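You operate a simulated robot arm through the tools that you are given. There is no shell and no other tool.

The job below is to be done with a simulated robot arm. You get a single attempt, and the scene is never put back.

Task
Swap the black plate on the grey case's lid for the one the TRAVELLER pad names.
Fine: old plate in the brown tray, its knobs undone; new one between the guides, both yellow knobs tight; leave the latches.

It is judged by the outcome, as a careful person would: the job done as asked, and still so three seconds after it is handed in. It fails if anything else is knocked over, pushed out of place, dropped, spilled or broken. Lids that push on must go on centred and level and be pressed home; caps that screw on are set level and turned clockwise until they are tight.

Robot
A 6-joint arm with a two-finger gripper, fixed in place. Base frame: the origin is at the foot of the arm, x ahead of it, y to its left, z up; the work surface is at about z = 1097. Lengths are in mm, angles in degrees, forces in N, time in s.
Its first joint turns from -166.0 to 166.0 degrees. Payload 2.45 kg.
Tool frame: the origin (TCP) lies between the finger pads and is the grasp point; the fingertips stand 20 mm ahead of it; z points along the fingers, y is the line along which they close. Largest opening 140 mm; the body of the gripper starts 168 mm behind the TCP.
Orientation is that of the tool frame in the base frame, as a unit quaternion [x, y, z, w]. With the fingers straight down and closing along the base's y, the tool's x points along the base's -x, its y along +y and its z along -z.

Tools
- The arm moves only by the tool nudge_tool. Its argument "series" is a list of rows, each an object of numbers (a shift or turn left out is 0, a gripper value left out holds the last): "dx", "dy", "dz": the shift along the tool's x, y, z in mm; "rx", "ry", "rz": the turn, a rotation vector about the tool's x, y, z in degrees. In form: [{"dx": .., "dy": .., "dz": .., "rx": .., "ry": .., "rz": ..}, ...]. A call has 1 to 20 rows; each row shifts and turns the commanded pose from where the row before left it, along the tool's axes as they then stand. "hand" is the finger opening in mm, from 0 to 140, set as the call begins (left out, the last holds). Rows are played at 5 a second. More than 50 mm and 8.6 degrees between two rows, or a gripper value outside its range, and nothing of the call is played. Where a pose cannot be reached the arm comes as near as it can. A force on the tool above 90 N (or 10 N above the force at the start of the call, whichever is more), or a blocked arm, ends the call early, and 0.2 s more pass. The fingers move at their own pace (about 45 mm/s each) and stop on an object; they squeeze with about 45 N. The grip force told is the motor's: it shows also when the fingers shut on nothing. Time passes only in rows, and 0.2 s behind the last, so rows that do not move let the fingers close. The reply holds the time, the measured pose of the TCP, the force on the tool along the base axes, the opening and the grip force, in the units named above and with some noise, with the torque about the TCP (base axes, N m) and any sound that the robot's microphone picked up, and new pictures: "show" is both (left out), scene, wrist or none.
- Cameras (640 x 400 px; columns grow to the right, rows downward): "scene" is fixed at [219.7, -648.4, 1805.4]; the picture's right is [0.48, -0.88, 0.00], its down [-0.76, -0.42, -0.50] and it looks along [0.43, 0.24, -0.87] (base axes); focal length 273 px, centre (320, 200). "wrist" rides on the gripper at [78, 11, -209] in the tool frame; the picture's right is [-0.14, 0.99, 0.00], its down [-0.92, -0.13, -0.37] and it looks along [-0.37, -0.05, 0.93] (tool axes); focal length 280 px, centre (320, 200). There is no depth. A picture from a camera that has moved, and an enlarged one, comes with that camera's place and axes in the base frame and with its lens.
- enlarge(camera, box): a new picture of the part [left, top, right, bottom] of that camera's present view, enlarged. No time passes.
- finish_job(): hands the job in; it is judged then, once.

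Nothing tells you positions but the pictures and the camera data. Unless the task says otherwise, let go and move clear before handing in.

The tools are called after ">>>" as name(argument=value, ...) on one line, values as JSON. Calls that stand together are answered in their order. nudge_tool: Moves the arm, as the interface text tells. Its arguments: {"type":"object","properties":{"series":{"type":"array","items":{"type":"object","properties":{"dx":{"type":"number"},"dy":{"type":"number"},"dz":{"type":"number"},"rx":{"type":"number"},"ry":{"type":"number"},"rz":{"type":"number"}}}},"hand":{"type":"number"},"show":{"type":"string","enum":["both","scene","wrist","none"]}},"required":["series"]} The other tools are called the same way: enlarge (camera, box) takes an enlarged picture of a part of a camera's view; finish_job () hands the job in.

At the start:

```text
clock: 0.0
eef_pos: [486.2, -290.1, 1429.9]
tcp_rot: [0.0, 1.0, 0.0, 0.0]
ft_force: [-0.9, 0.0, -0.1]
torque: [-0.01, 0.01, -0.01]
finger_gap: 140.2
gripper_force: 0.1
```

scene: 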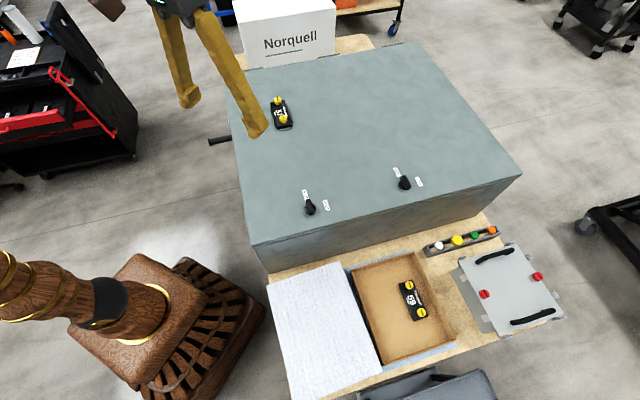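
wrist: 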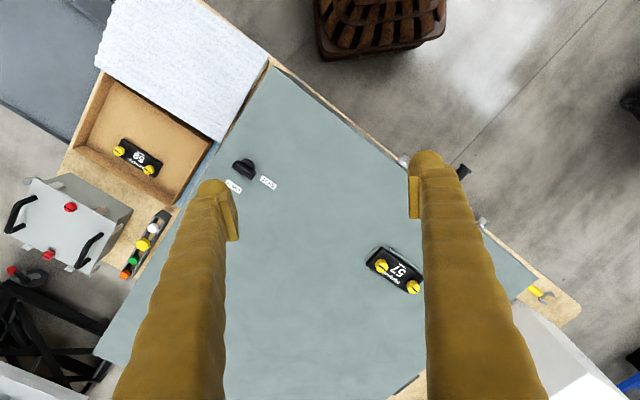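

I see a large grey-blue case with a black plate (two yellow knobs) on its lid, two latches, and a brown tray with another black plate. I'll look closer before moving.

>>> enlarge(camera="scene", box=[240, 80, 340, 142])

>>> enlarge(camera="scene", box=[340, 220, 580, 370])

>>> enlarge(camera="wrist", box=[340, 220, 460, 300])

>>> enlarge(camera="wrist", box=[0, 80, 280, 290])

>>> enlarge(camera="scene", box=[230, 150, 530, 340])

```text
6.40 times, centred on (290, 111) of scene
camera zoom: at [219.7, -648.4, 1805.4], right [0.48, -0.88, 0.0], down [-0.76, -0.42, -0.5], along [0.43, 0.24, -0.87], focal length 1748 px, centre (512, 770)
```

zoom: 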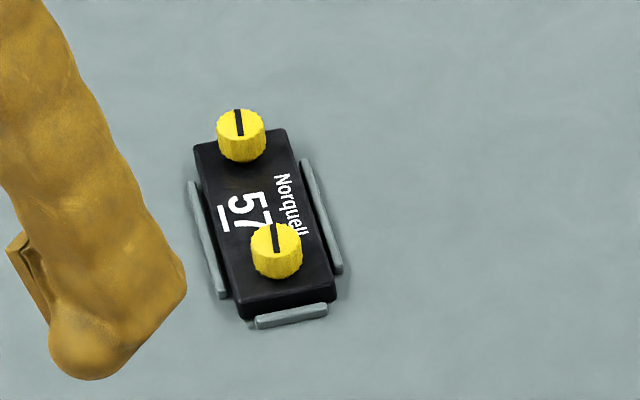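

```text
2.67 times, centred on (460, 295) of scene
camera zoom: at [219.7, -648.4, 1805.4], right [0.48, -0.88, 0.0], down [-0.76, -0.42, -0.5], along [0.43, 0.24, -0.87], focal length 728 px, centre (-53, -53)
```

zoom: 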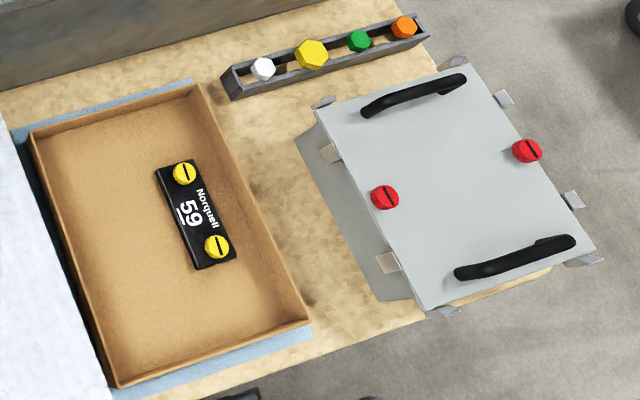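

```text
5.00 times, centred on (400, 260) of wrist
camera zoom: at [408.0, -279.9, 1638.5], right [0.14, 0.99, 0.0], down [0.92, -0.13, 0.37], along [0.37, -0.05, -0.93], focal length 1402 px, centre (-80, -100)
```

zoom: 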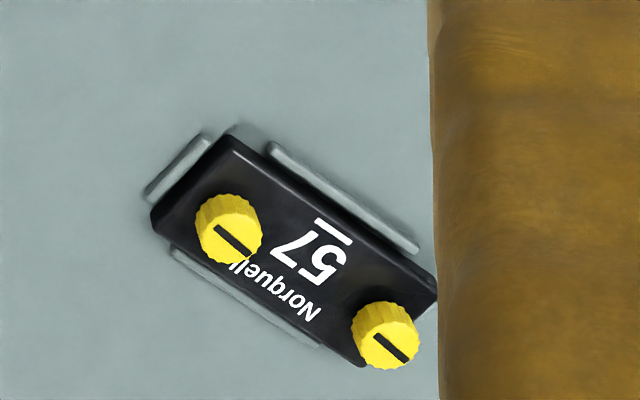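

```text
1.90 times, centred on (140, 185) of wrist
camera zoom: at [408.0, -279.9, 1638.5], right [0.14, 0.99, 0.0], down [0.92, -0.13, 0.37], along [0.37, -0.05, -0.93], focal length 534 px, centre (663, 229)
```

zoom: 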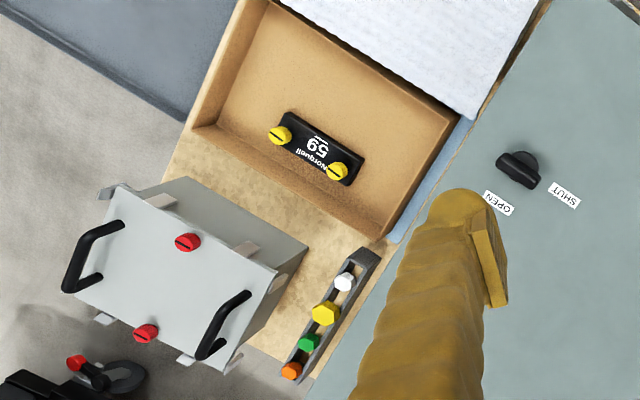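

```text
2.11 times, centred on (380, 245) of scene
camera zoom: at [219.7, -648.4, 1805.4], right [0.48, -0.88, 0.0], down [-0.76, -0.42, -0.5], along [0.43, 0.24, -0.87], focal length 575 px, centre (194, 105)
```

zoom: 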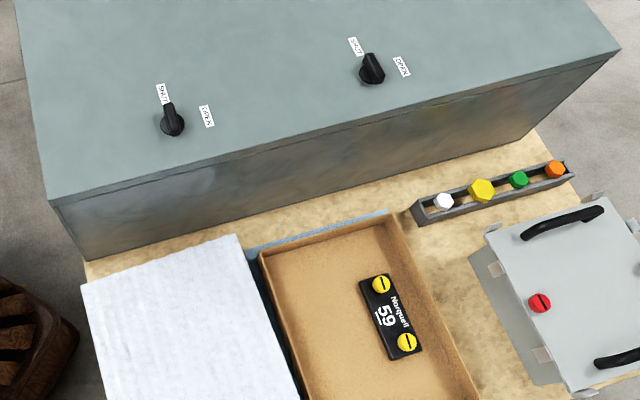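

I can see plate 57 mounted on the lid and plate 59 in the tray; I haven't found the TRAVELLER pad yet, so I'll look for it around the scene.

>>> enlarge(camera="scene", box=[0, 0, 140, 90])

>>> enlarge(camera="scene", box=[200, 0, 420, 100])

>>> enlarge(camera="wrist", box=[460, 220, 640, 400])

>>> enlarge(camera="wrist", box=[80, 0, 300, 140])

>>> enlarge(camera="scene", box=[260, 250, 500, 400])

```text
4.44 times, centred on (70, 45) of scene
camera zoom: at [219.7, -648.4, 1805.4], right [0.48, -0.88, 0.0], down [-0.76, -0.42, -0.5], along [0.43, 0.24, -0.87], focal length 1214 px, centre (1431, 889)
```

zoom: 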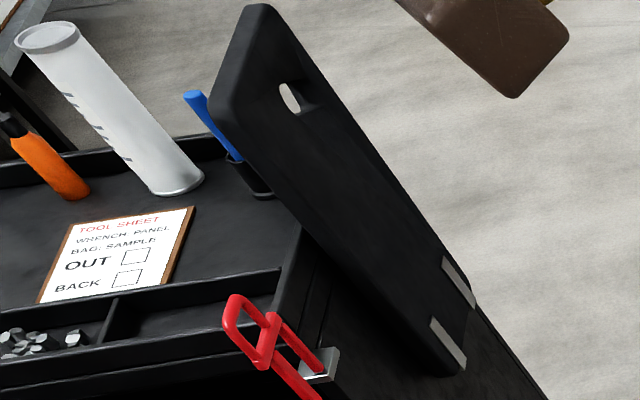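

```text
2.91 times, centred on (310, 50) of scene
camera zoom: at [219.7, -648.4, 1805.4], right [0.48, -0.88, 0.0], down [-0.76, -0.42, -0.5], along [0.43, 0.24, -0.87], focal length 794 px, centre (349, 636)
```

zoom: 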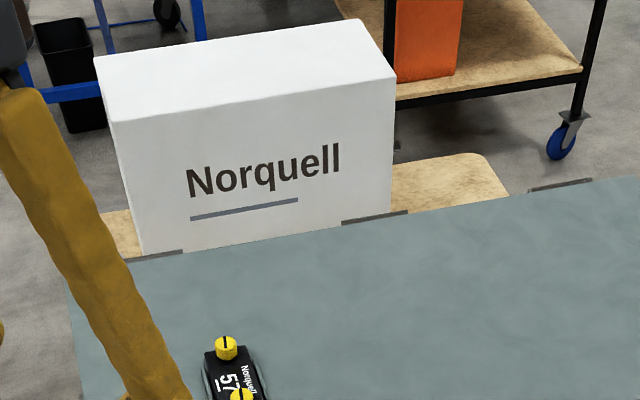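

```text
2.22 times, centred on (550, 310) of wrist
camera zoom: at [408.0, -279.9, 1638.5], right [0.14, 0.99, 0.0], down [0.92, -0.13, 0.37], along [0.37, -0.05, -0.93], focal length 623 px, centre (-191, -44)
```

zoom: 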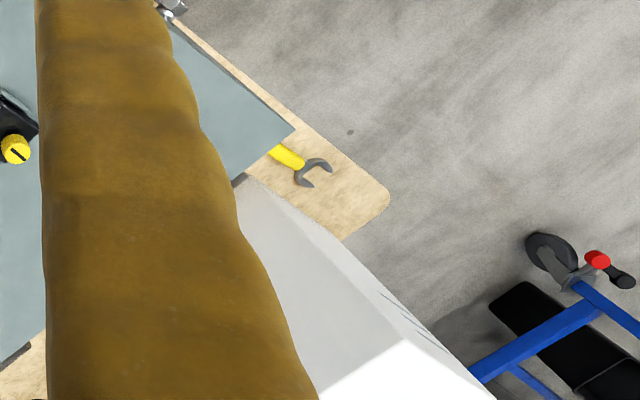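

```text
2.86 times, centred on (190, 70) of wrist
camera zoom: at [408.0, -279.9, 1638.5], right [0.14, 0.99, 0.0], down [0.92, -0.13, 0.37], along [0.37, -0.05, -0.93], focal length 801 px, centre (691, 571)
```

zoom: 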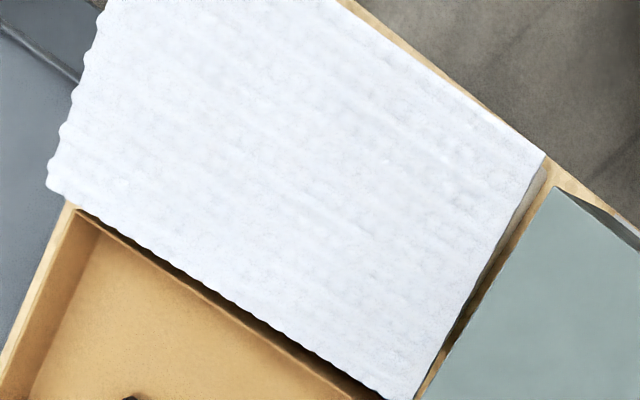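

```text
2.67 times, centred on (380, 325) of scene
camera zoom: at [219.7, -648.4, 1805.4], right [0.48, -0.88, 0.0], down [-0.76, -0.42, -0.5], along [0.43, 0.24, -0.87], focal length 728 px, centre (160, -133)
```

zoom: 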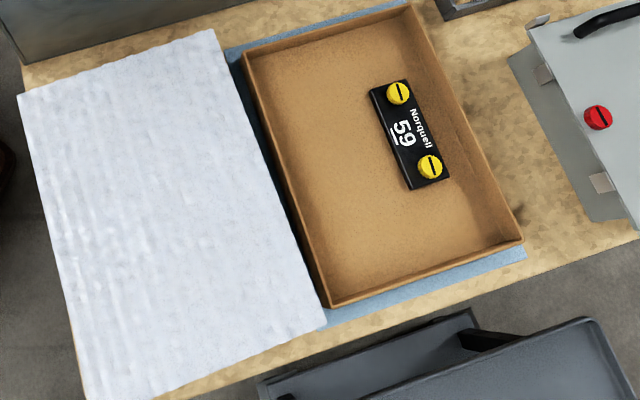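

Nothing reads TRAVELLER so far; only a tool sheet, the Norquell box and a white foam sheet next to the tray. I'll move the wrist camera over the foam and tray side to look.

>>> nudge_tool(series=[{"dx": 24, "dy": -39}, {"dx": 24, "dy": -39}, {"dx": 24, "dy": -39}, {"dx": 24, "dy": -39}, {"dx": 24, "dy": -39}, {"dx": 24, "dy": -39}, {"dx": 24, "dy": -39}, {"dx": 24, "dy": -39}])

```text
clock: 1.8
eef_pos: [292.8, -600.9, 1429.7]
tcp_rot: [-0.001, 1.0, 0.0, 0.001]
ft_force: [-0.4, -0.2, 0.1]
torque: [-0.08, -0.04, -0.03]
finger_gap: 140.2
gripper_force: 0.1
camera wrist: at [214.3, -590.9, 1637.9], right [0.14, 0.99, 0.0], down [0.92, -0.13, 0.37], along [0.37, -0.05, -0.93], focal length 280 px, centre (320, 200)
```

scene: 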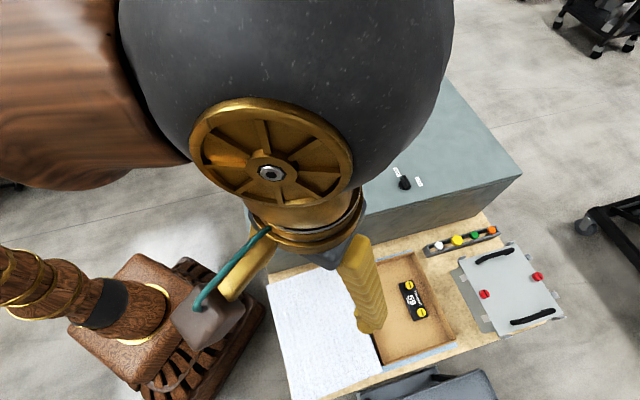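
wrist: 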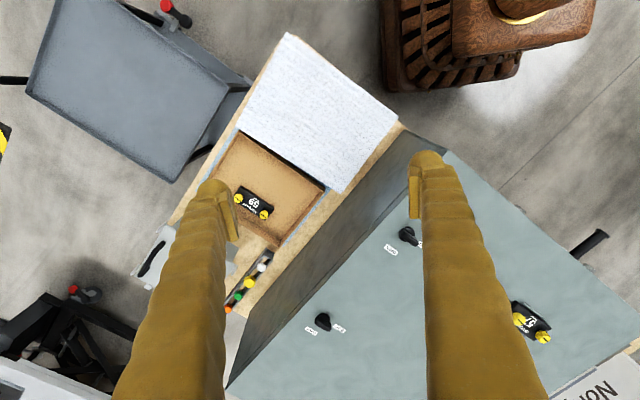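

The foam and tray are visible from above. I'll zoom in on the foam and on other areas.

>>> enlarge(camera="wrist", box=[200, 20, 420, 160])

>>> enlarge(camera="wrist", box=[120, 160, 340, 320])

>>> enlarge(camera="wrist", box=[480, 200, 640, 400])

>>> enlarge(camera="wrist", box=[0, 0, 220, 140])

```text
2.86 times, centred on (310, 90) of wrist
camera zoom: at [214.3, -590.9, 1637.9], right [0.14, 0.99, 0.0], down [0.92, -0.13, 0.37], along [0.37, -0.05, -0.93], focal length 801 px, centre (349, 514)
```

zoom: 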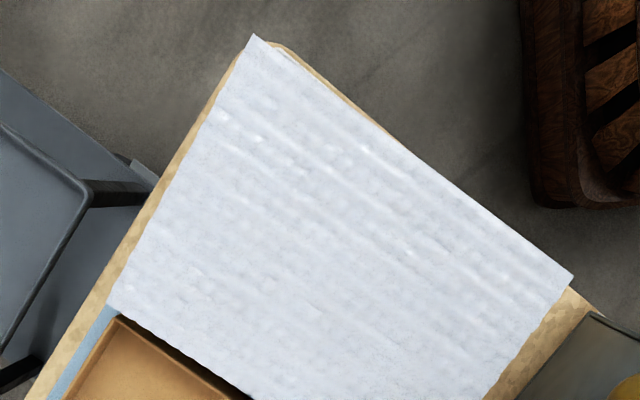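

```text
2.50 times, centred on (230, 240) of wrist
camera zoom: at [214.3, -590.9, 1637.9], right [0.14, 0.99, 0.0], down [0.92, -0.13, 0.37], along [0.37, -0.05, -0.93], focal length 701 px, centre (545, 100)
```

zoom: 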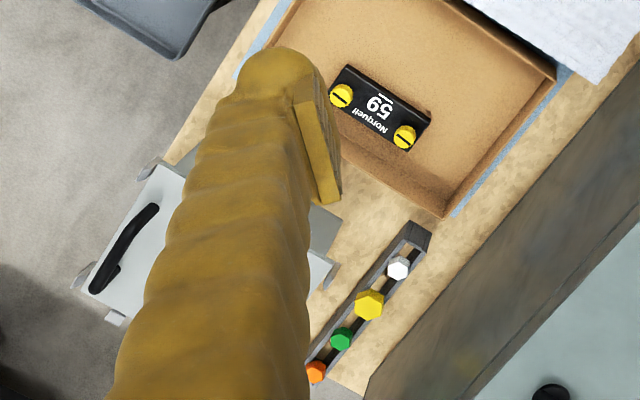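

```text
2.00 times, centred on (560, 300) of wrist
camera zoom: at [214.3, -590.9, 1637.9], right [0.14, 0.99, 0.0], down [0.92, -0.13, 0.37], along [0.37, -0.05, -0.93], focal length 561 px, centre (-160, 0)
```

zoom: 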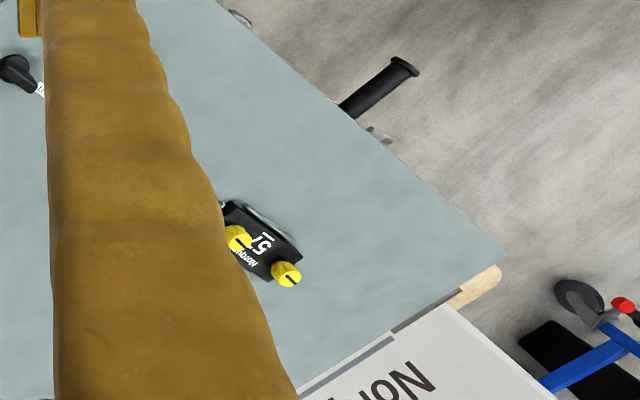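

```text
2.86 times, centred on (110, 70) of wrist
camera zoom: at [214.3, -590.9, 1637.9], right [0.14, 0.99, 0.0], down [0.92, -0.13, 0.37], along [0.37, -0.05, -0.93], focal length 801 px, centre (920, 571)
```

zoom: 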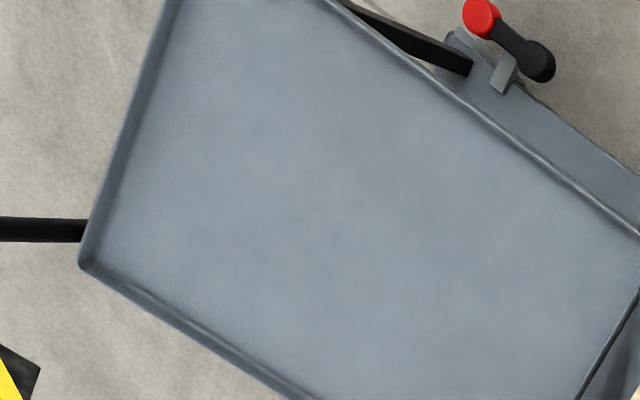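

No pad there. The foam seems to lie raised over something, but before touching it I'll survey the rest of the surroundings by tilting the camera outward from the middle.

>>> nudge_tool(series=[{"dx": 2, "dy": 45}, {"dx": 2, "dy": 45}, {"dx": 2, "dy": 45}, {"dx": 2, "dy": 45}, {"dx": 2, "dy": 45}, {"dx": 2, "dy": 45}, {"dx": 2, "dy": 45}, {"dx": 2, "dy": 45}, {"dx": 2, "dy": 45}, {"dx": 2, "dy": 45}, {"ry": -8, "dz": -20}, {"ry": -8, "dz": -20}, {"ry": -8, "dz": -10}, {"ry": -8}, {"ry": -8}], show="both")

```text
clock: 3.4
eef_pos: [330.6, -346.5, 1357.9]
tcp_rot: [0.0, 0.997, 0.062, -0.055]
ft_force: [0.4, -0.6, 0.4]
torque: [0.0, 0.02, 0.02]
finger_gap: 140.0
gripper_force: 0.2
stopped in row 8: the arm was blocked; the commanded pose is now the measured one
camera wrist: at [276.1, -363.1, 1573.3], right [0.14, 0.98, 0.11], down [0.95, -0.17, 0.25], along [0.26, 0.07, -0.96], focal length 280 px, centre (320, 200)
```

scene: 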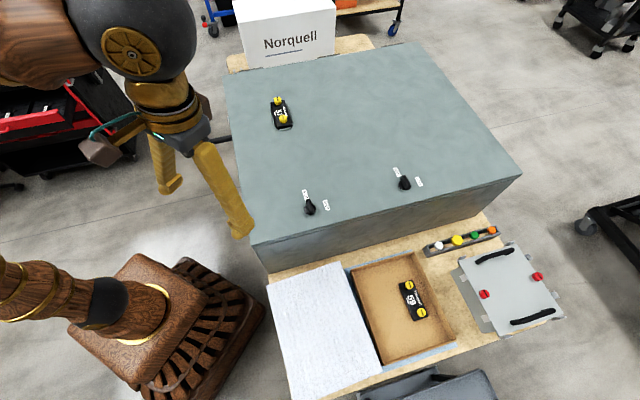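
wrist: 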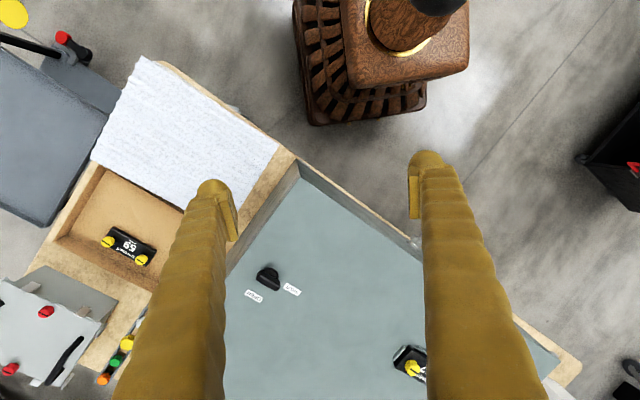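

The arm got blocked close to its own base, so I'll back outward and re-level before surveying from further out.

>>> nudge_tool(series=[{"dx": -37, "dy": 17.6, "dz": -14}, {"dx": -37, "dy": 17.6, "dz": -14}, {"dx": -37, "dy": 17.6, "dz": -14}, {"dx": -37, "dy": 17.6, "dz": -14}, {"dx": -37, "dy": 17.6, "dz": -14}, {"dx": -37, "dy": 17.6, "dz": -14}, {"rx": 7.1}, {"ry": -6.3}])

```text
clock: 5.2
eef_pos: [559.6, -251.0, 1432.2]
tcp_rot: [-0.003, 1.0, -0.002, 0.002]
ft_force: [0.2, 0.0, -0.1]
torque: [0.07, 0.09, -0.03]
finger_gap: 139.8
gripper_force: 0.0
camera wrist: at [481.1, -240.5, 1639.8], right [0.13, 0.99, 0.0], down [0.92, -0.12, 0.37], along [0.37, -0.05, -0.93], focal length 280 px, centre (320, 200)
```

scene: 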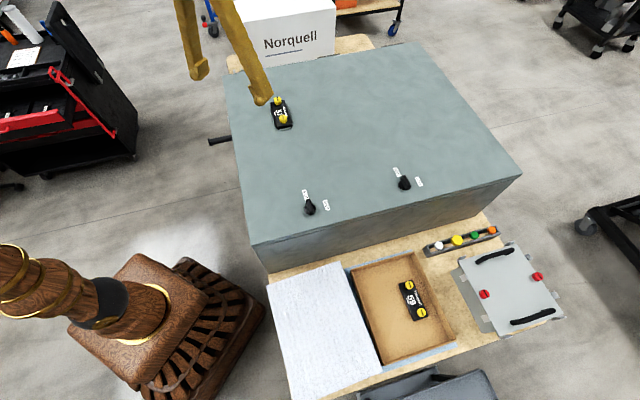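
wrist: 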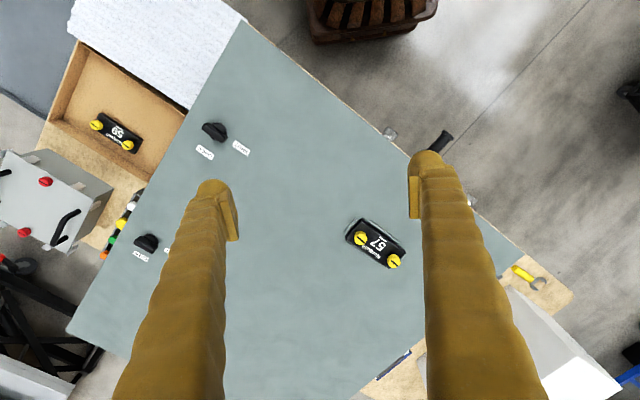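

Re-levelled. Now tilting the tool so the wrist camera looks outward over the far side.

>>> nudge_tool(series=[{"ry": -8}, {"ry": -8}, {"ry": -8}, {"ry": -8}], show="wrist")

```text
clock: 6.4
eef_pos: [598.1, -274.2, 1370.5]
tcp_rot: [0.003, 0.971, 0.027, 0.238]
ft_force: [0.1, 0.4, -1.6]
torque: [0.01, 0.05, 0.02]
finger_gap: 140.0
gripper_force: 0.1
stopped in row 4: the arm was blocked; the commanded pose is now the measured one
camera wrist: at [432.9, -273.5, 1519.7], right [0.12, 0.99, 0.12], down [0.65, -0.16, 0.75], along [0.75, -0.01, -0.66], focal length 280 px, centre (320, 200)
```

wrist: 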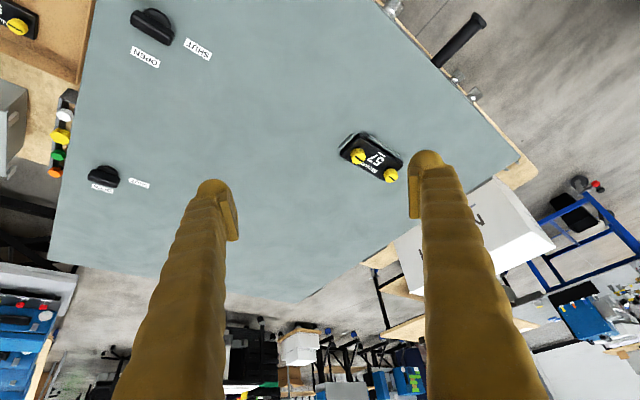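

I'll zoom into the parts of this view that could hold a pad.

>>> enlarge(camera="wrist", box=[220, 220, 430, 400])

>>> enlarge(camera="wrist", box=[440, 140, 640, 360])

>>> enlarge(camera="wrist", box=[0, 0, 220, 400])

>>> enlarge(camera="scene", box=[440, 0, 640, 150])

>>> enlarge(camera="scene", box=[0, 50, 240, 280])

```text
2.22 times, centred on (325, 310) of wrist
camera zoom: at [432.9, -273.5, 1519.7], right [0.12, 0.99, 0.12], down [0.65, -0.16, 0.75], along [0.75, -0.01, -0.66], focal length 623 px, centre (309, -44)
```

zoom: 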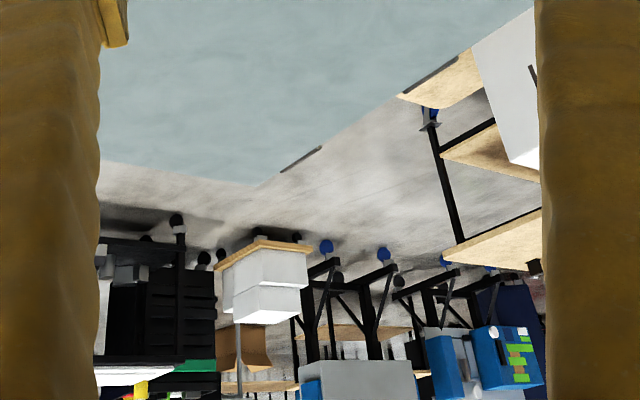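

```text
1.82 times, centred on (540, 250) of wrist
camera zoom: at [432.9, -273.5, 1519.7], right [0.12, 0.99, 0.12], down [0.65, -0.16, 0.75], along [0.75, -0.01, -0.66], focal length 510 px, centre (-80, 109)
```

zoom: 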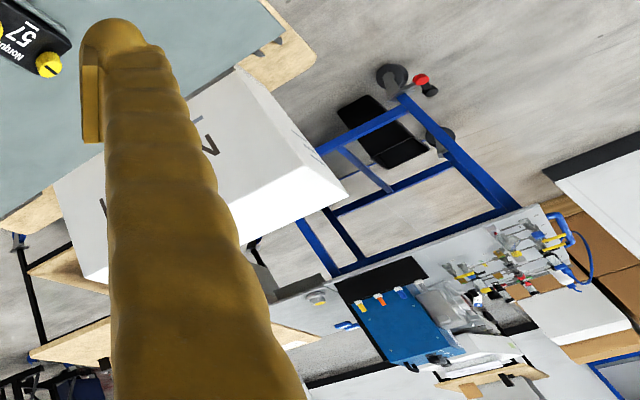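

```text
1.00 times, centred on (110, 200) of wrist (not enlarged: the box is as wide or as high as the picture)
camera zoom: at [432.9, -273.5, 1519.7], right [0.12, 0.99, 0.12], down [0.65, -0.16, 0.75], along [0.75, -0.01, -0.66], focal length 280 px, centre (530, 200)
```

zoom: 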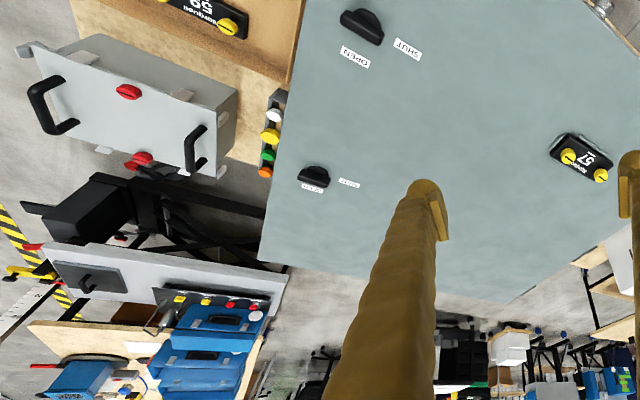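

```text
2.67 times, centred on (540, 75) of scene
camera zoom: at [219.7, -648.4, 1805.4], right [0.48, -0.88, 0.0], down [-0.76, -0.42, -0.5], along [0.43, 0.24, -0.87], focal length 728 px, centre (-267, 533)
```

zoom: 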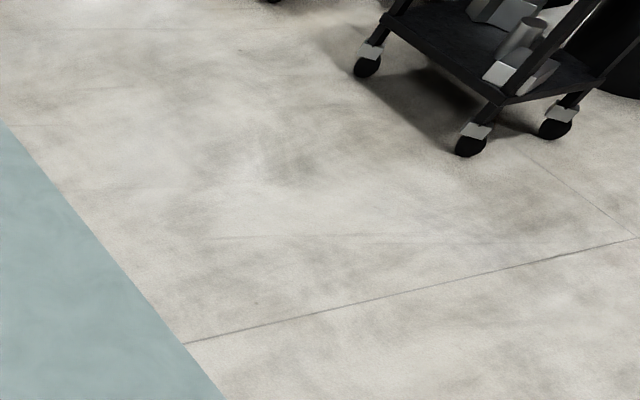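

```text
1.74 times, centred on (120, 165) of scene
camera zoom: at [219.7, -648.4, 1805.4], right [0.48, -0.88, 0.0], down [-0.76, -0.42, -0.5], along [0.43, 0.24, -0.87], focal length 475 px, centre (668, 261)
```

zoom: 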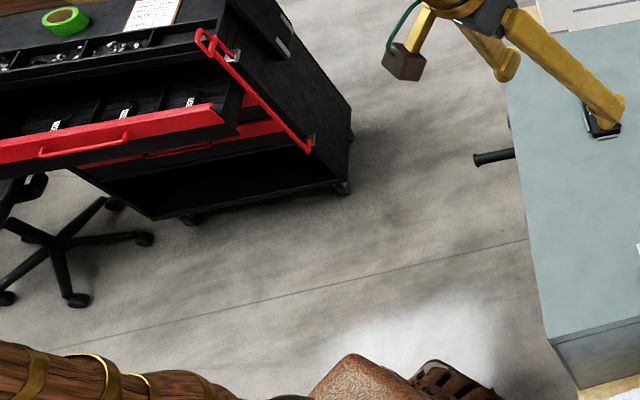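

The left tool cart has an open drawer with labelled black items. I'll zoom in there.

>>> enlarge(camera="scene", box=[0, 70, 130, 150])

>>> enlarge(camera="scene", box=[0, 0, 120, 70])

>>> enlarge(camera="wrist", box=[440, 260, 640, 400])

>>> enlarge(camera="scene", box=[330, 340, 640, 400])

```text
4.92 times, centred on (65, 110) of scene
camera zoom: at [219.7, -648.4, 1805.4], right [0.48, -0.88, 0.0], down [-0.76, -0.42, -0.5], along [0.43, 0.24, -0.87], focal length 1344 px, centre (1575, 643)
```

zoom: 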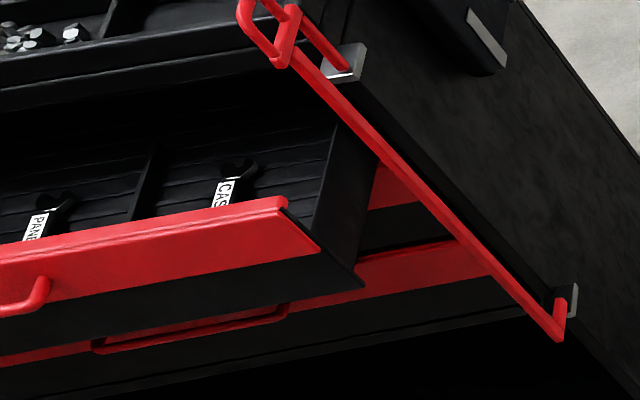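

```text
5.33 times, centred on (60, 35) of scene
camera zoom: at [219.7, -648.4, 1805.4], right [0.48, -0.88, 0.0], down [-0.76, -0.42, -0.5], along [0.43, 0.24, -0.87], focal length 1457 px, centre (1707, 1080)
```

zoom: 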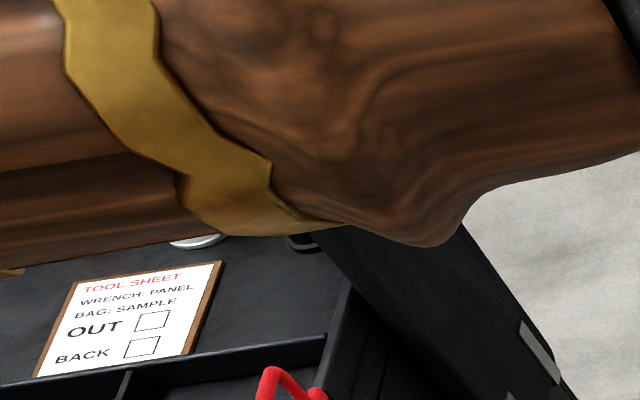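

```text
2.86 times, centred on (540, 330) of wrist
camera zoom: at [432.9, -273.5, 1519.7], right [0.12, 0.99, 0.12], down [0.65, -0.16, 0.75], along [0.75, -0.01, -0.66], focal length 801 px, centre (-309, -171)
```

zoom: 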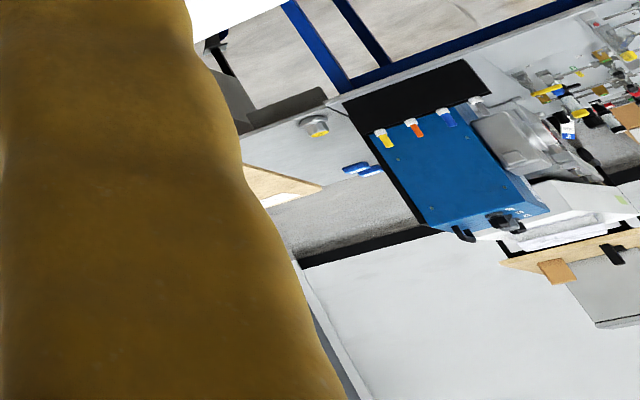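

```text
2.06 times, centred on (485, 370) of scene
camera zoom: at [219.7, -648.4, 1805.4], right [0.48, -0.88, 0.0], down [-0.76, -0.42, -0.5], along [0.43, 0.24, -0.87], focal length 564 px, centre (-21, -151)
```

zoom: 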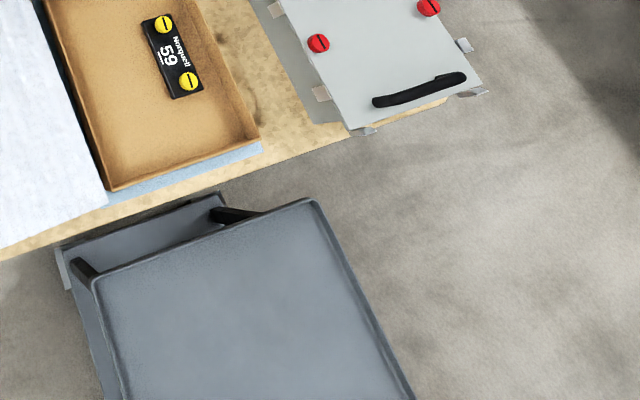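

The pad isn't on any visible surface, so it may be under or beside the foam sheet. I'll level the tool and take a closer low look at the foam.

>>> nudge_tool(series=[{"ry": 6.9, "rx": 0.8}, {"ry": 6.9, "rx": 0.8}, {"ry": 6.9, "rx": 0.8}, {"ry": 6.9, "rx": 0.8}, {"dy": -42, "dx": 20}, {"dy": -42, "dx": 20}, {"dy": -42, "dx": 20}, {"dy": -42, "dx": 20}, {"dy": -42, "dx": 20}, {"dy": -42, "dx": 20}, {"dy": -42, "dx": 20}, {"dy": -20, "dx": 30}, {"dy": -20, "dx": 30}, {"dy": -20, "dx": 30}])

```text
clock: 9.4
eef_pos: [364.8, -625.2, 1374.2]
tcp_rot: [0.003, 1.0, -0.002, 0.002]
ft_force: [0.2, 1.4, -0.8]
torque: [0.01, 0.0, -0.02]
finger_gap: 140.1
gripper_force: 0.0
camera wrist: at [286.0, -614.3, 1582.4], right [0.15, 0.99, 0.0], down [0.92, -0.13, 0.37], along [0.37, -0.06, -0.93], focal length 280 px, centre (320, 200)
```

scene: 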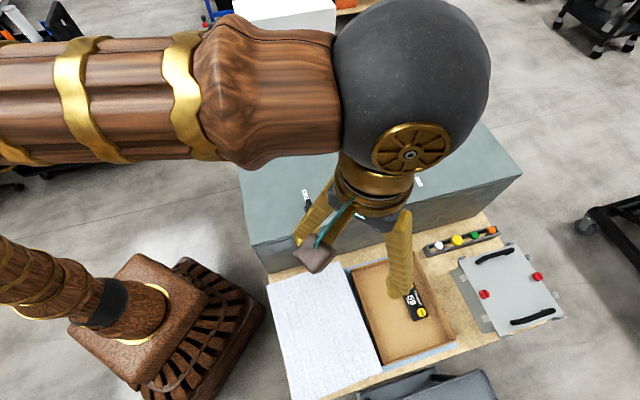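
wrist: 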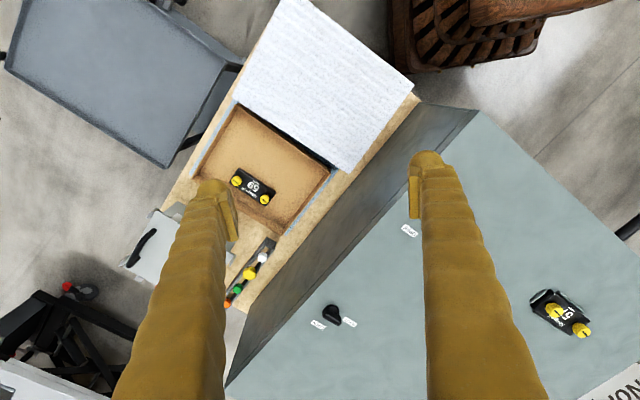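

>>> enlarge(camera="wrist", box=[230, 80, 430, 200])

>>> enlarge(camera="wrist", box=[220, 0, 430, 110])

>>> enlarge(camera="scene", box=[255, 255, 405, 400])

```text
3.20 times, centred on (330, 140) of wrist
camera zoom: at [286.0, -614.3, 1582.4], right [0.15, 0.99, 0.0], down [0.92, -0.13, 0.37], along [0.37, -0.06, -0.93], focal length 897 px, centre (288, 392)
```

zoom: 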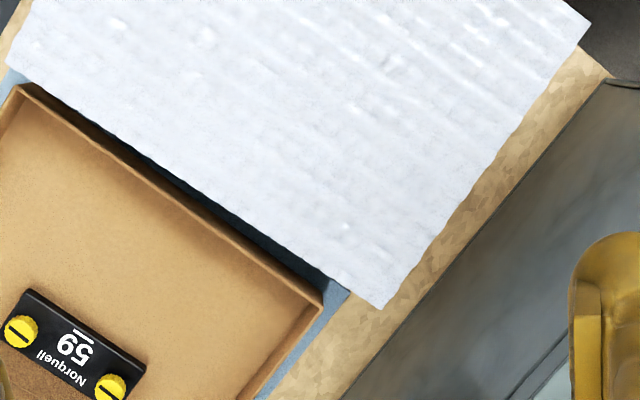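

```text
3.05 times, centred on (325, 55) of wrist
camera zoom: at [286.0, -614.3, 1582.4], right [0.15, 0.99, 0.0], down [0.92, -0.13, 0.37], along [0.37, -0.06, -0.93], focal length 854 px, centre (305, 642)
```

zoom: 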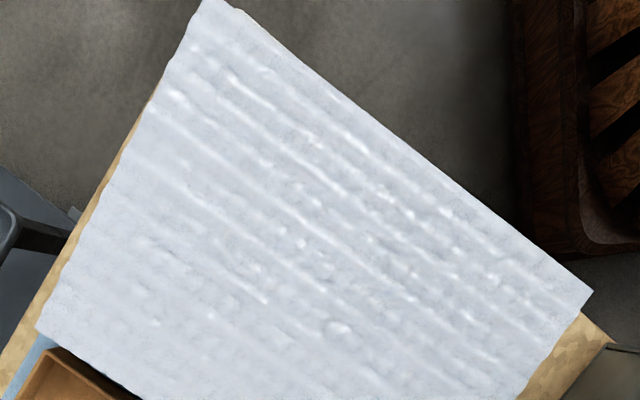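

```text
2.76 times, centred on (330, 328) of scene
camera zoom: at [219.7, -648.4, 1805.4], right [0.48, -0.88, 0.0], down [-0.76, -0.42, -0.5], along [0.43, 0.24, -0.87], focal length 753 px, centre (292, -152)
```

zoom: 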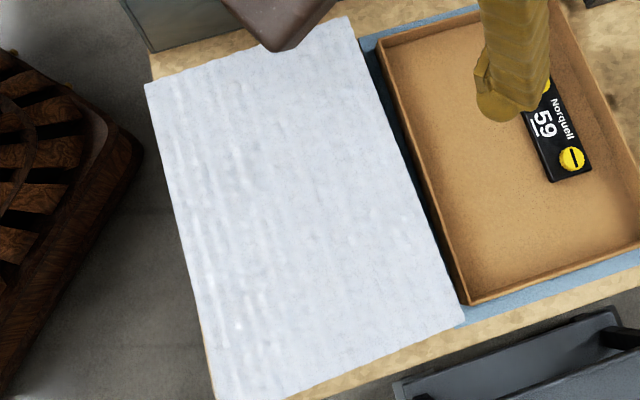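

Still nothing. The case's side facing the robot hasn't been seen properly yet, so I'll go around to view it.

>>> nudge_tool(series=[{"dx": -24, "dy": 42}, {"dx": -24, "dy": 42}, {"dx": -24, "dy": 42}, {"dx": -24, "dy": 42}, {"dx": -24, "dy": 42}, {"dx": -24, "dy": 42}, {"dx": -24, "dy": 42}, {"dx": -24, "dy": 42}, {"dx": 14, "dy": 42}, {"dx": 14, "dy": 42}, {"dx": 14, "dy": 42}, {"dx": 14, "dy": 42}, {"dx": 14, "dy": 42}, {"dx": 14, "dy": 42}, {"dx": 14, "dy": 42}, {"dx": 14, "dy": 42}])

```text
clock: 12.8
eef_pos: [450.6, 43.8, 1371.6]
tcp_rot: [0.003, 1.0, -0.001, 0.002]
ft_force: [-0.1, 0.3, 0.0]
torque: [0.02, 0.03, 0.01]
finger_gap: 139.8
gripper_force: 0.1
camera wrist: at [372.0, 56.0, 1580.2], right [0.14, 0.99, 0.0], down [0.92, -0.13, 0.37], along [0.37, -0.06, -0.93], focal length 280 px, centre (320, 200)
```

scene: 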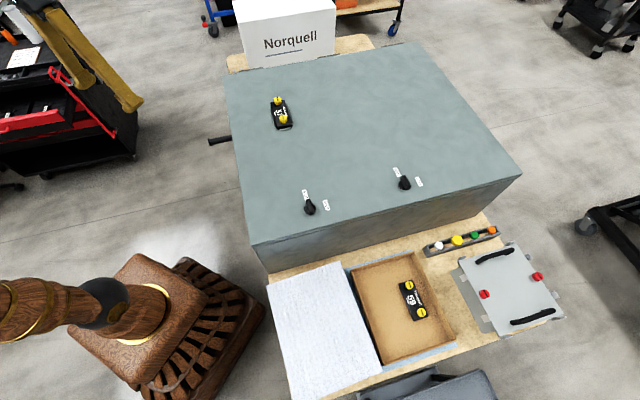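
wrist: 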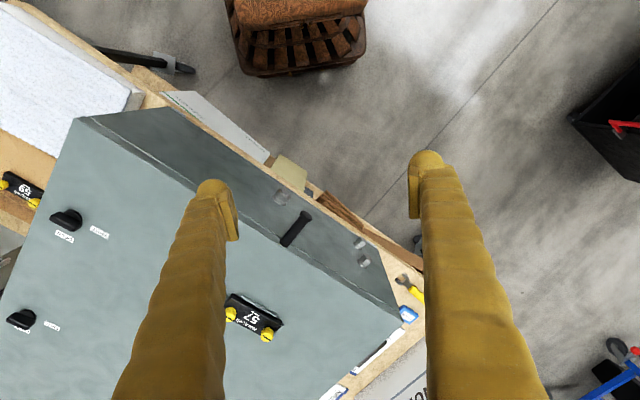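

Now the robot-facing side shows a white board with text, a yellow note and more. I'll zoom in.

>>> enlarge(camera="wrist", box=[150, 80, 290, 170])

>>> enlarge(camera="wrist", box=[250, 140, 420, 260])

>>> enlarge(camera="wrist", box=[300, 250, 440, 400])

>>> enlarge(camera="wrist", box=[0, 0, 200, 140])

```text
4.44 times, centred on (220, 125) of wrist
camera zoom: at [372.0, 56.0, 1580.2], right [0.14, 0.99, 0.0], down [0.92, -0.13, 0.37], along [0.37, -0.06, -0.93], focal length 1246 px, centre (764, 533)
```

zoom: 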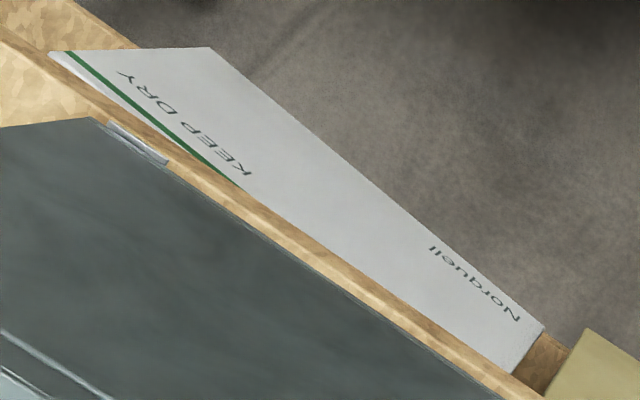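

```text
3.33 times, centred on (335, 200) of wrist
camera zoom: at [372.0, 56.0, 1580.2], right [0.14, 0.99, 0.0], down [0.92, -0.13, 0.37], along [0.37, -0.06, -0.93], focal length 935 px, centre (270, 200)
```

zoom: 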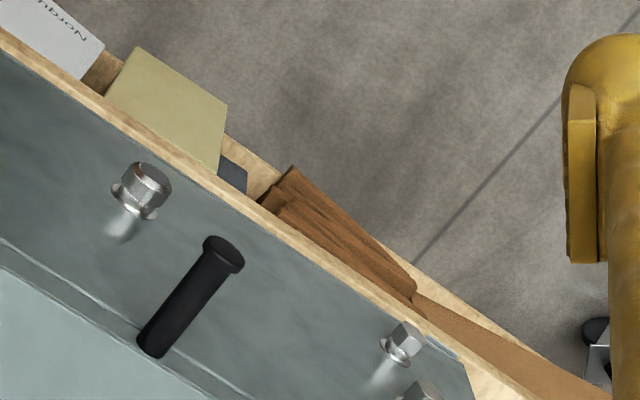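

```text
2.67 times, centred on (370, 325) of wrist
camera zoom: at [372.0, 56.0, 1580.2], right [0.14, 0.99, 0.0], down [0.92, -0.13, 0.37], along [0.37, -0.06, -0.93], focal length 748 px, centre (187, -133)
```

zoom: 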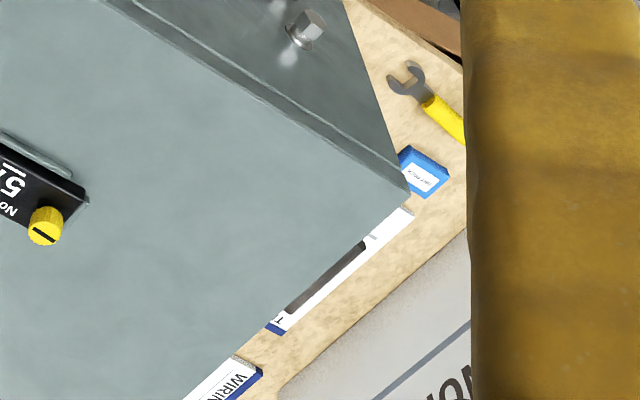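

```text
2.86 times, centred on (100, 70) of wrist
camera zoom: at [372.0, 56.0, 1580.2], right [0.14, 0.99, 0.0], down [0.92, -0.13, 0.37], along [0.37, -0.06, -0.93], focal length 801 px, centre (949, 571)
```

zoom: 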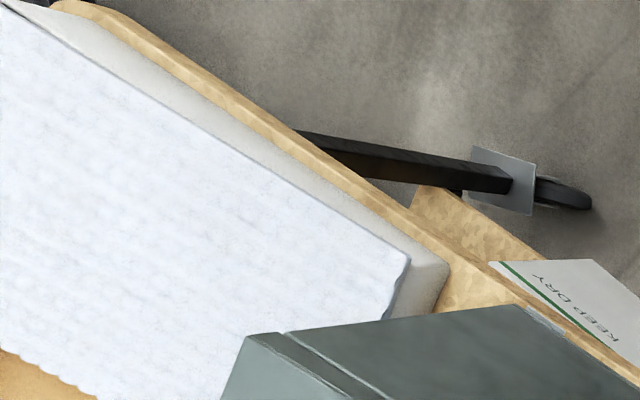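

The pads seem to be behind the case, on the far ledge (I see white pads with blue headers). I'll move the camera to the left side to look behind the case.

>>> nudge_tool(series=[{"dx": -28, "dy": 39}, {"dx": -28, "dy": 39}, {"dx": -28, "dy": 39}, {"dx": -28, "dy": 39}, {"dx": -28, "dy": 39}, {"dx": -28, "dy": 39}, {"dx": -28, "dy": 39}, {"dx": -28, "dy": 39}, {"dx": -28, "dy": 39}], show="wrist")

```text
clock: 14.8
eef_pos: [706.7, 393.0, 1372.6]
tcp_rot: [0.004, 1.0, -0.001, 0.003]
ft_force: [-0.9, -0.6, 1.3]
torque: [0.05, -0.08, -0.01]
finger_gap: 139.6
gripper_force: 0.1
camera wrist: at [627.3, 405.1, 1582.3], right [0.15, 0.99, 0.0], down [0.92, -0.13, 0.37], along [0.37, -0.06, -0.93], focal length 280 px, centre (320, 200)
```

wrist: 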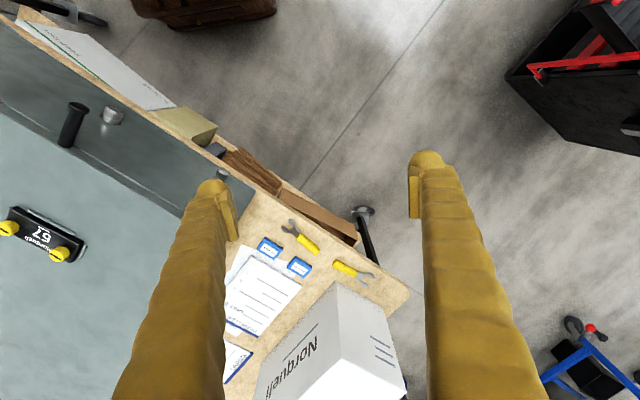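

>>> enlarge(camera="wrist", box=[215, 220, 335, 300])

>>> enlarge(camera="wrist", box=[200, 300, 320, 400])

```text
5.00 times, centred on (275, 260) of wrist
camera zoom: at [627.3, 405.1, 1582.3], right [0.15, 0.99, 0.0], down [0.92, -0.13, 0.37], along [0.37, -0.06, -0.93], focal length 1402 px, centre (545, -100)
```

zoom: 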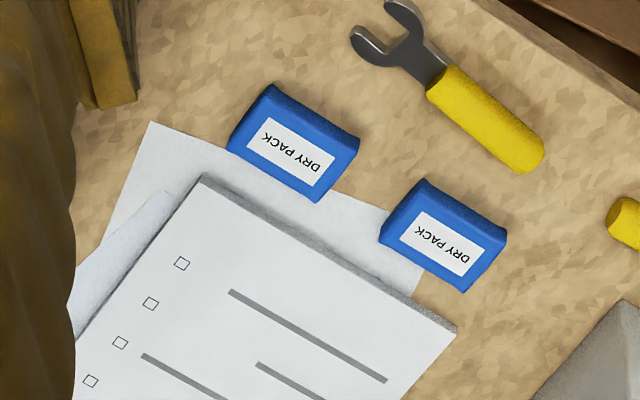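

```text
4.00 times, centred on (260, 350) of wrist
camera zoom: at [627.3, 405.1, 1582.3], right [0.15, 0.99, 0.0], down [0.92, -0.13, 0.37], along [0.37, -0.06, -0.93], focal length 1122 px, centre (560, -400)
```

zoom: 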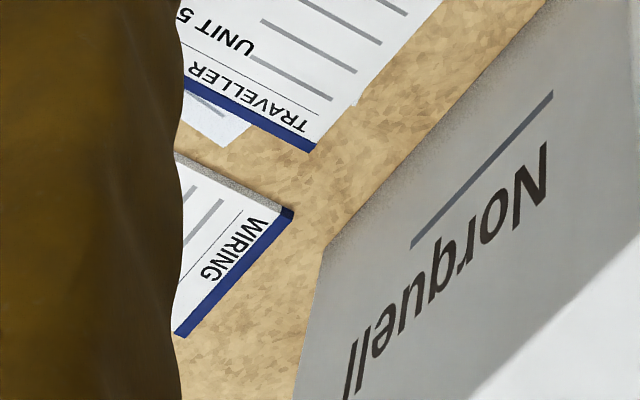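

Found the TRAVELLER pad: it reads "UNIT 5…", partly hidden by a finger. I'll shift sideways to read it in full.

>>> nudge_tool(series=[{"dy": -40}, {"dy": -40}], show="wrist")

```text
clock: 15.4
eef_pos: [704.4, 314.1, 1372.9]
tcp_rot: [0.004, 1.0, -0.001, 0.001]
ft_force: [0.4, -0.8, 0.1]
torque: [0.03, 0.08, -0.02]
finger_gap: 140.1
gripper_force: 0.1
camera wrist: at [628.1, 324.4, 1581.8], right [0.14, 0.99, 0.0], down [0.92, -0.13, 0.37], along [0.37, -0.06, -0.93], focal length 280 px, centre (320, 200)
```

wrist: 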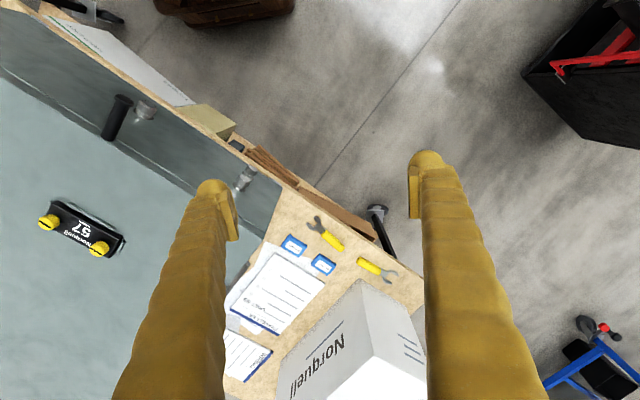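

>>> enlarge(camera="wrist", box=[220, 240, 330, 340])

>>> enlarge(camera="wrist", box=[210, 310, 310, 400])

>>> enlarge(camera="wrist", box=[170, 90, 400, 260])

```text
4.00 times, centred on (275, 290) of wrist
camera zoom: at [628.1, 324.4, 1581.8], right [0.14, 0.99, 0.0], down [0.92, -0.13, 0.37], along [0.37, -0.06, -0.93], focal length 1122 px, centre (500, -160)
```

zoom: 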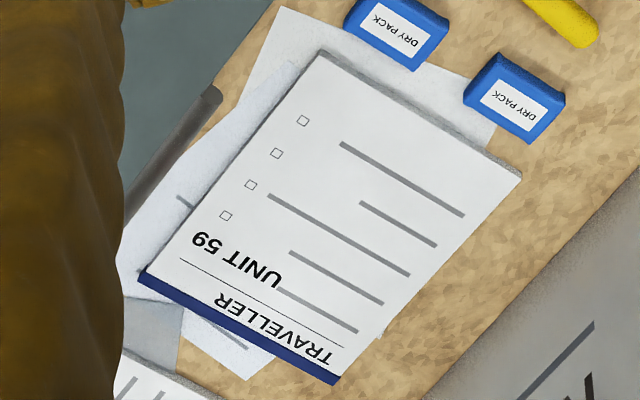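

```text
4.44 times, centred on (260, 355) of wrist
camera zoom: at [628.1, 324.4, 1581.8], right [0.14, 0.99, 0.0], down [0.92, -0.13, 0.37], along [0.37, -0.06, -0.93], focal length 1246 px, centre (587, -489)
```

zoom: 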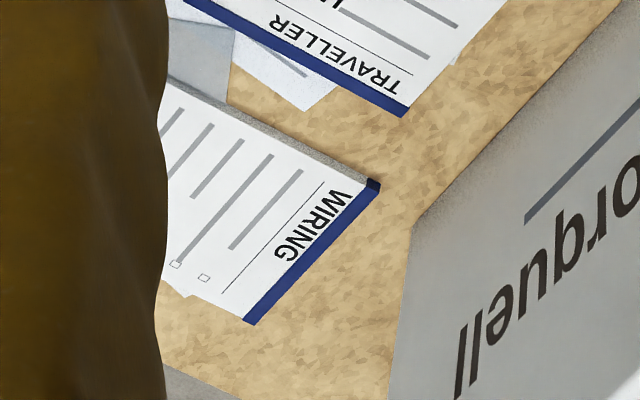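

```text
2.35 times, centred on (285, 175) of wrist
camera zoom: at [628.1, 324.4, 1581.8], right [0.14, 0.99, 0.0], down [0.92, -0.13, 0.37], along [0.37, -0.06, -0.93], focal length 660 px, centre (402, 259)
```

zoom: 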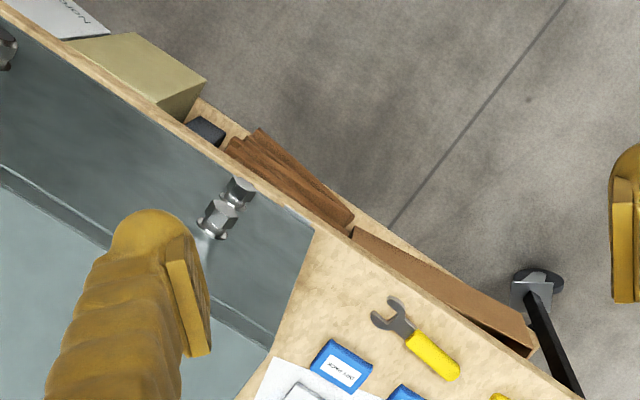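

The TRAVELLER pad says UNIT 59, which is the plate lying in the brown tray. Now I'll move above plate 57 (about x 804, y -169) for a close look at knobs and guides.

>>> nudge_tool(series=[{"dx": -9, "dy": -44, "dz": 5}, {"dx": -9, "dy": -44, "dz": 5}, {"dx": -9, "dy": -44, "dz": 5}, {"dx": -9, "dy": -44, "dz": 5}, {"dx": -9, "dy": -44, "dz": 5}, {"dx": -9, "dy": -44, "dz": 5}, {"dx": -9, "dy": -44, "dz": 5}, {"dx": -9, "dy": -44, "dz": 5}, {"dx": -9, "dy": -44, "dz": 5}, {"dx": -9, "dy": -44, "dz": 5}, {"dx": -9, "dy": -44, "dz": 5}], show="wrist")

>>> enlarge(camera="wrist", box=[220, 100, 420, 225])

```text
clock: 17.8
eef_pos: [799.2, -169.5, 1322.6]
tcp_rot: [0.003, 1.0, -0.002, 0.001]
ft_force: [-0.1, 0.3, 0.3]
torque: [-0.01, -0.07, 0.0]
finger_gap: 139.9
gripper_force: 0.1
camera wrist: at [720.0, -158.0, 1530.0], right [0.14, 0.99, 0.0], down [0.92, -0.13, 0.37], along [0.37, -0.06, -0.93], focal length 280 px, centre (320, 200)
```

wrist: 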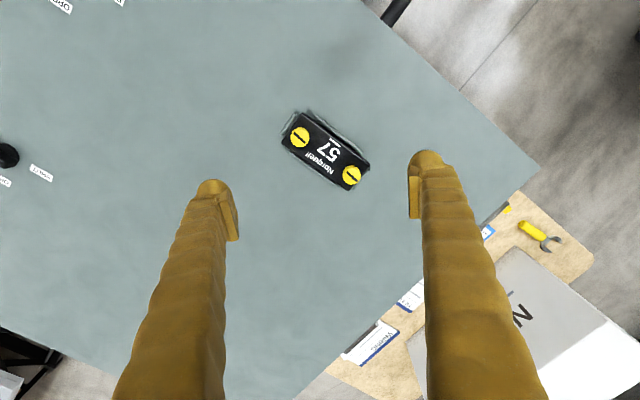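

```text
3.20 times, centred on (320, 162) of wrist
camera zoom: at [720.0, -158.0, 1530.0], right [0.14, 0.99, 0.0], down [0.92, -0.13, 0.37], along [0.37, -0.06, -0.93], focal length 897 px, centre (320, 320)
```

zoom: 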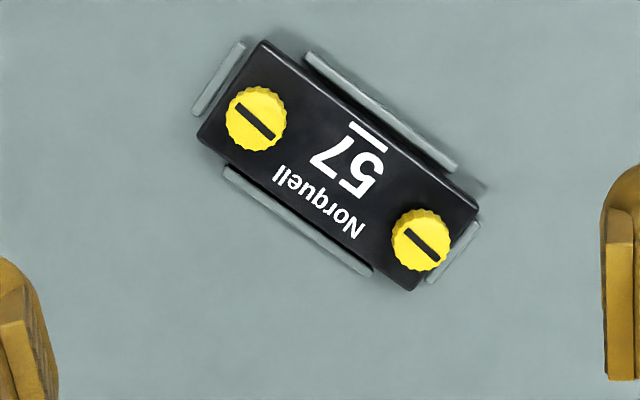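

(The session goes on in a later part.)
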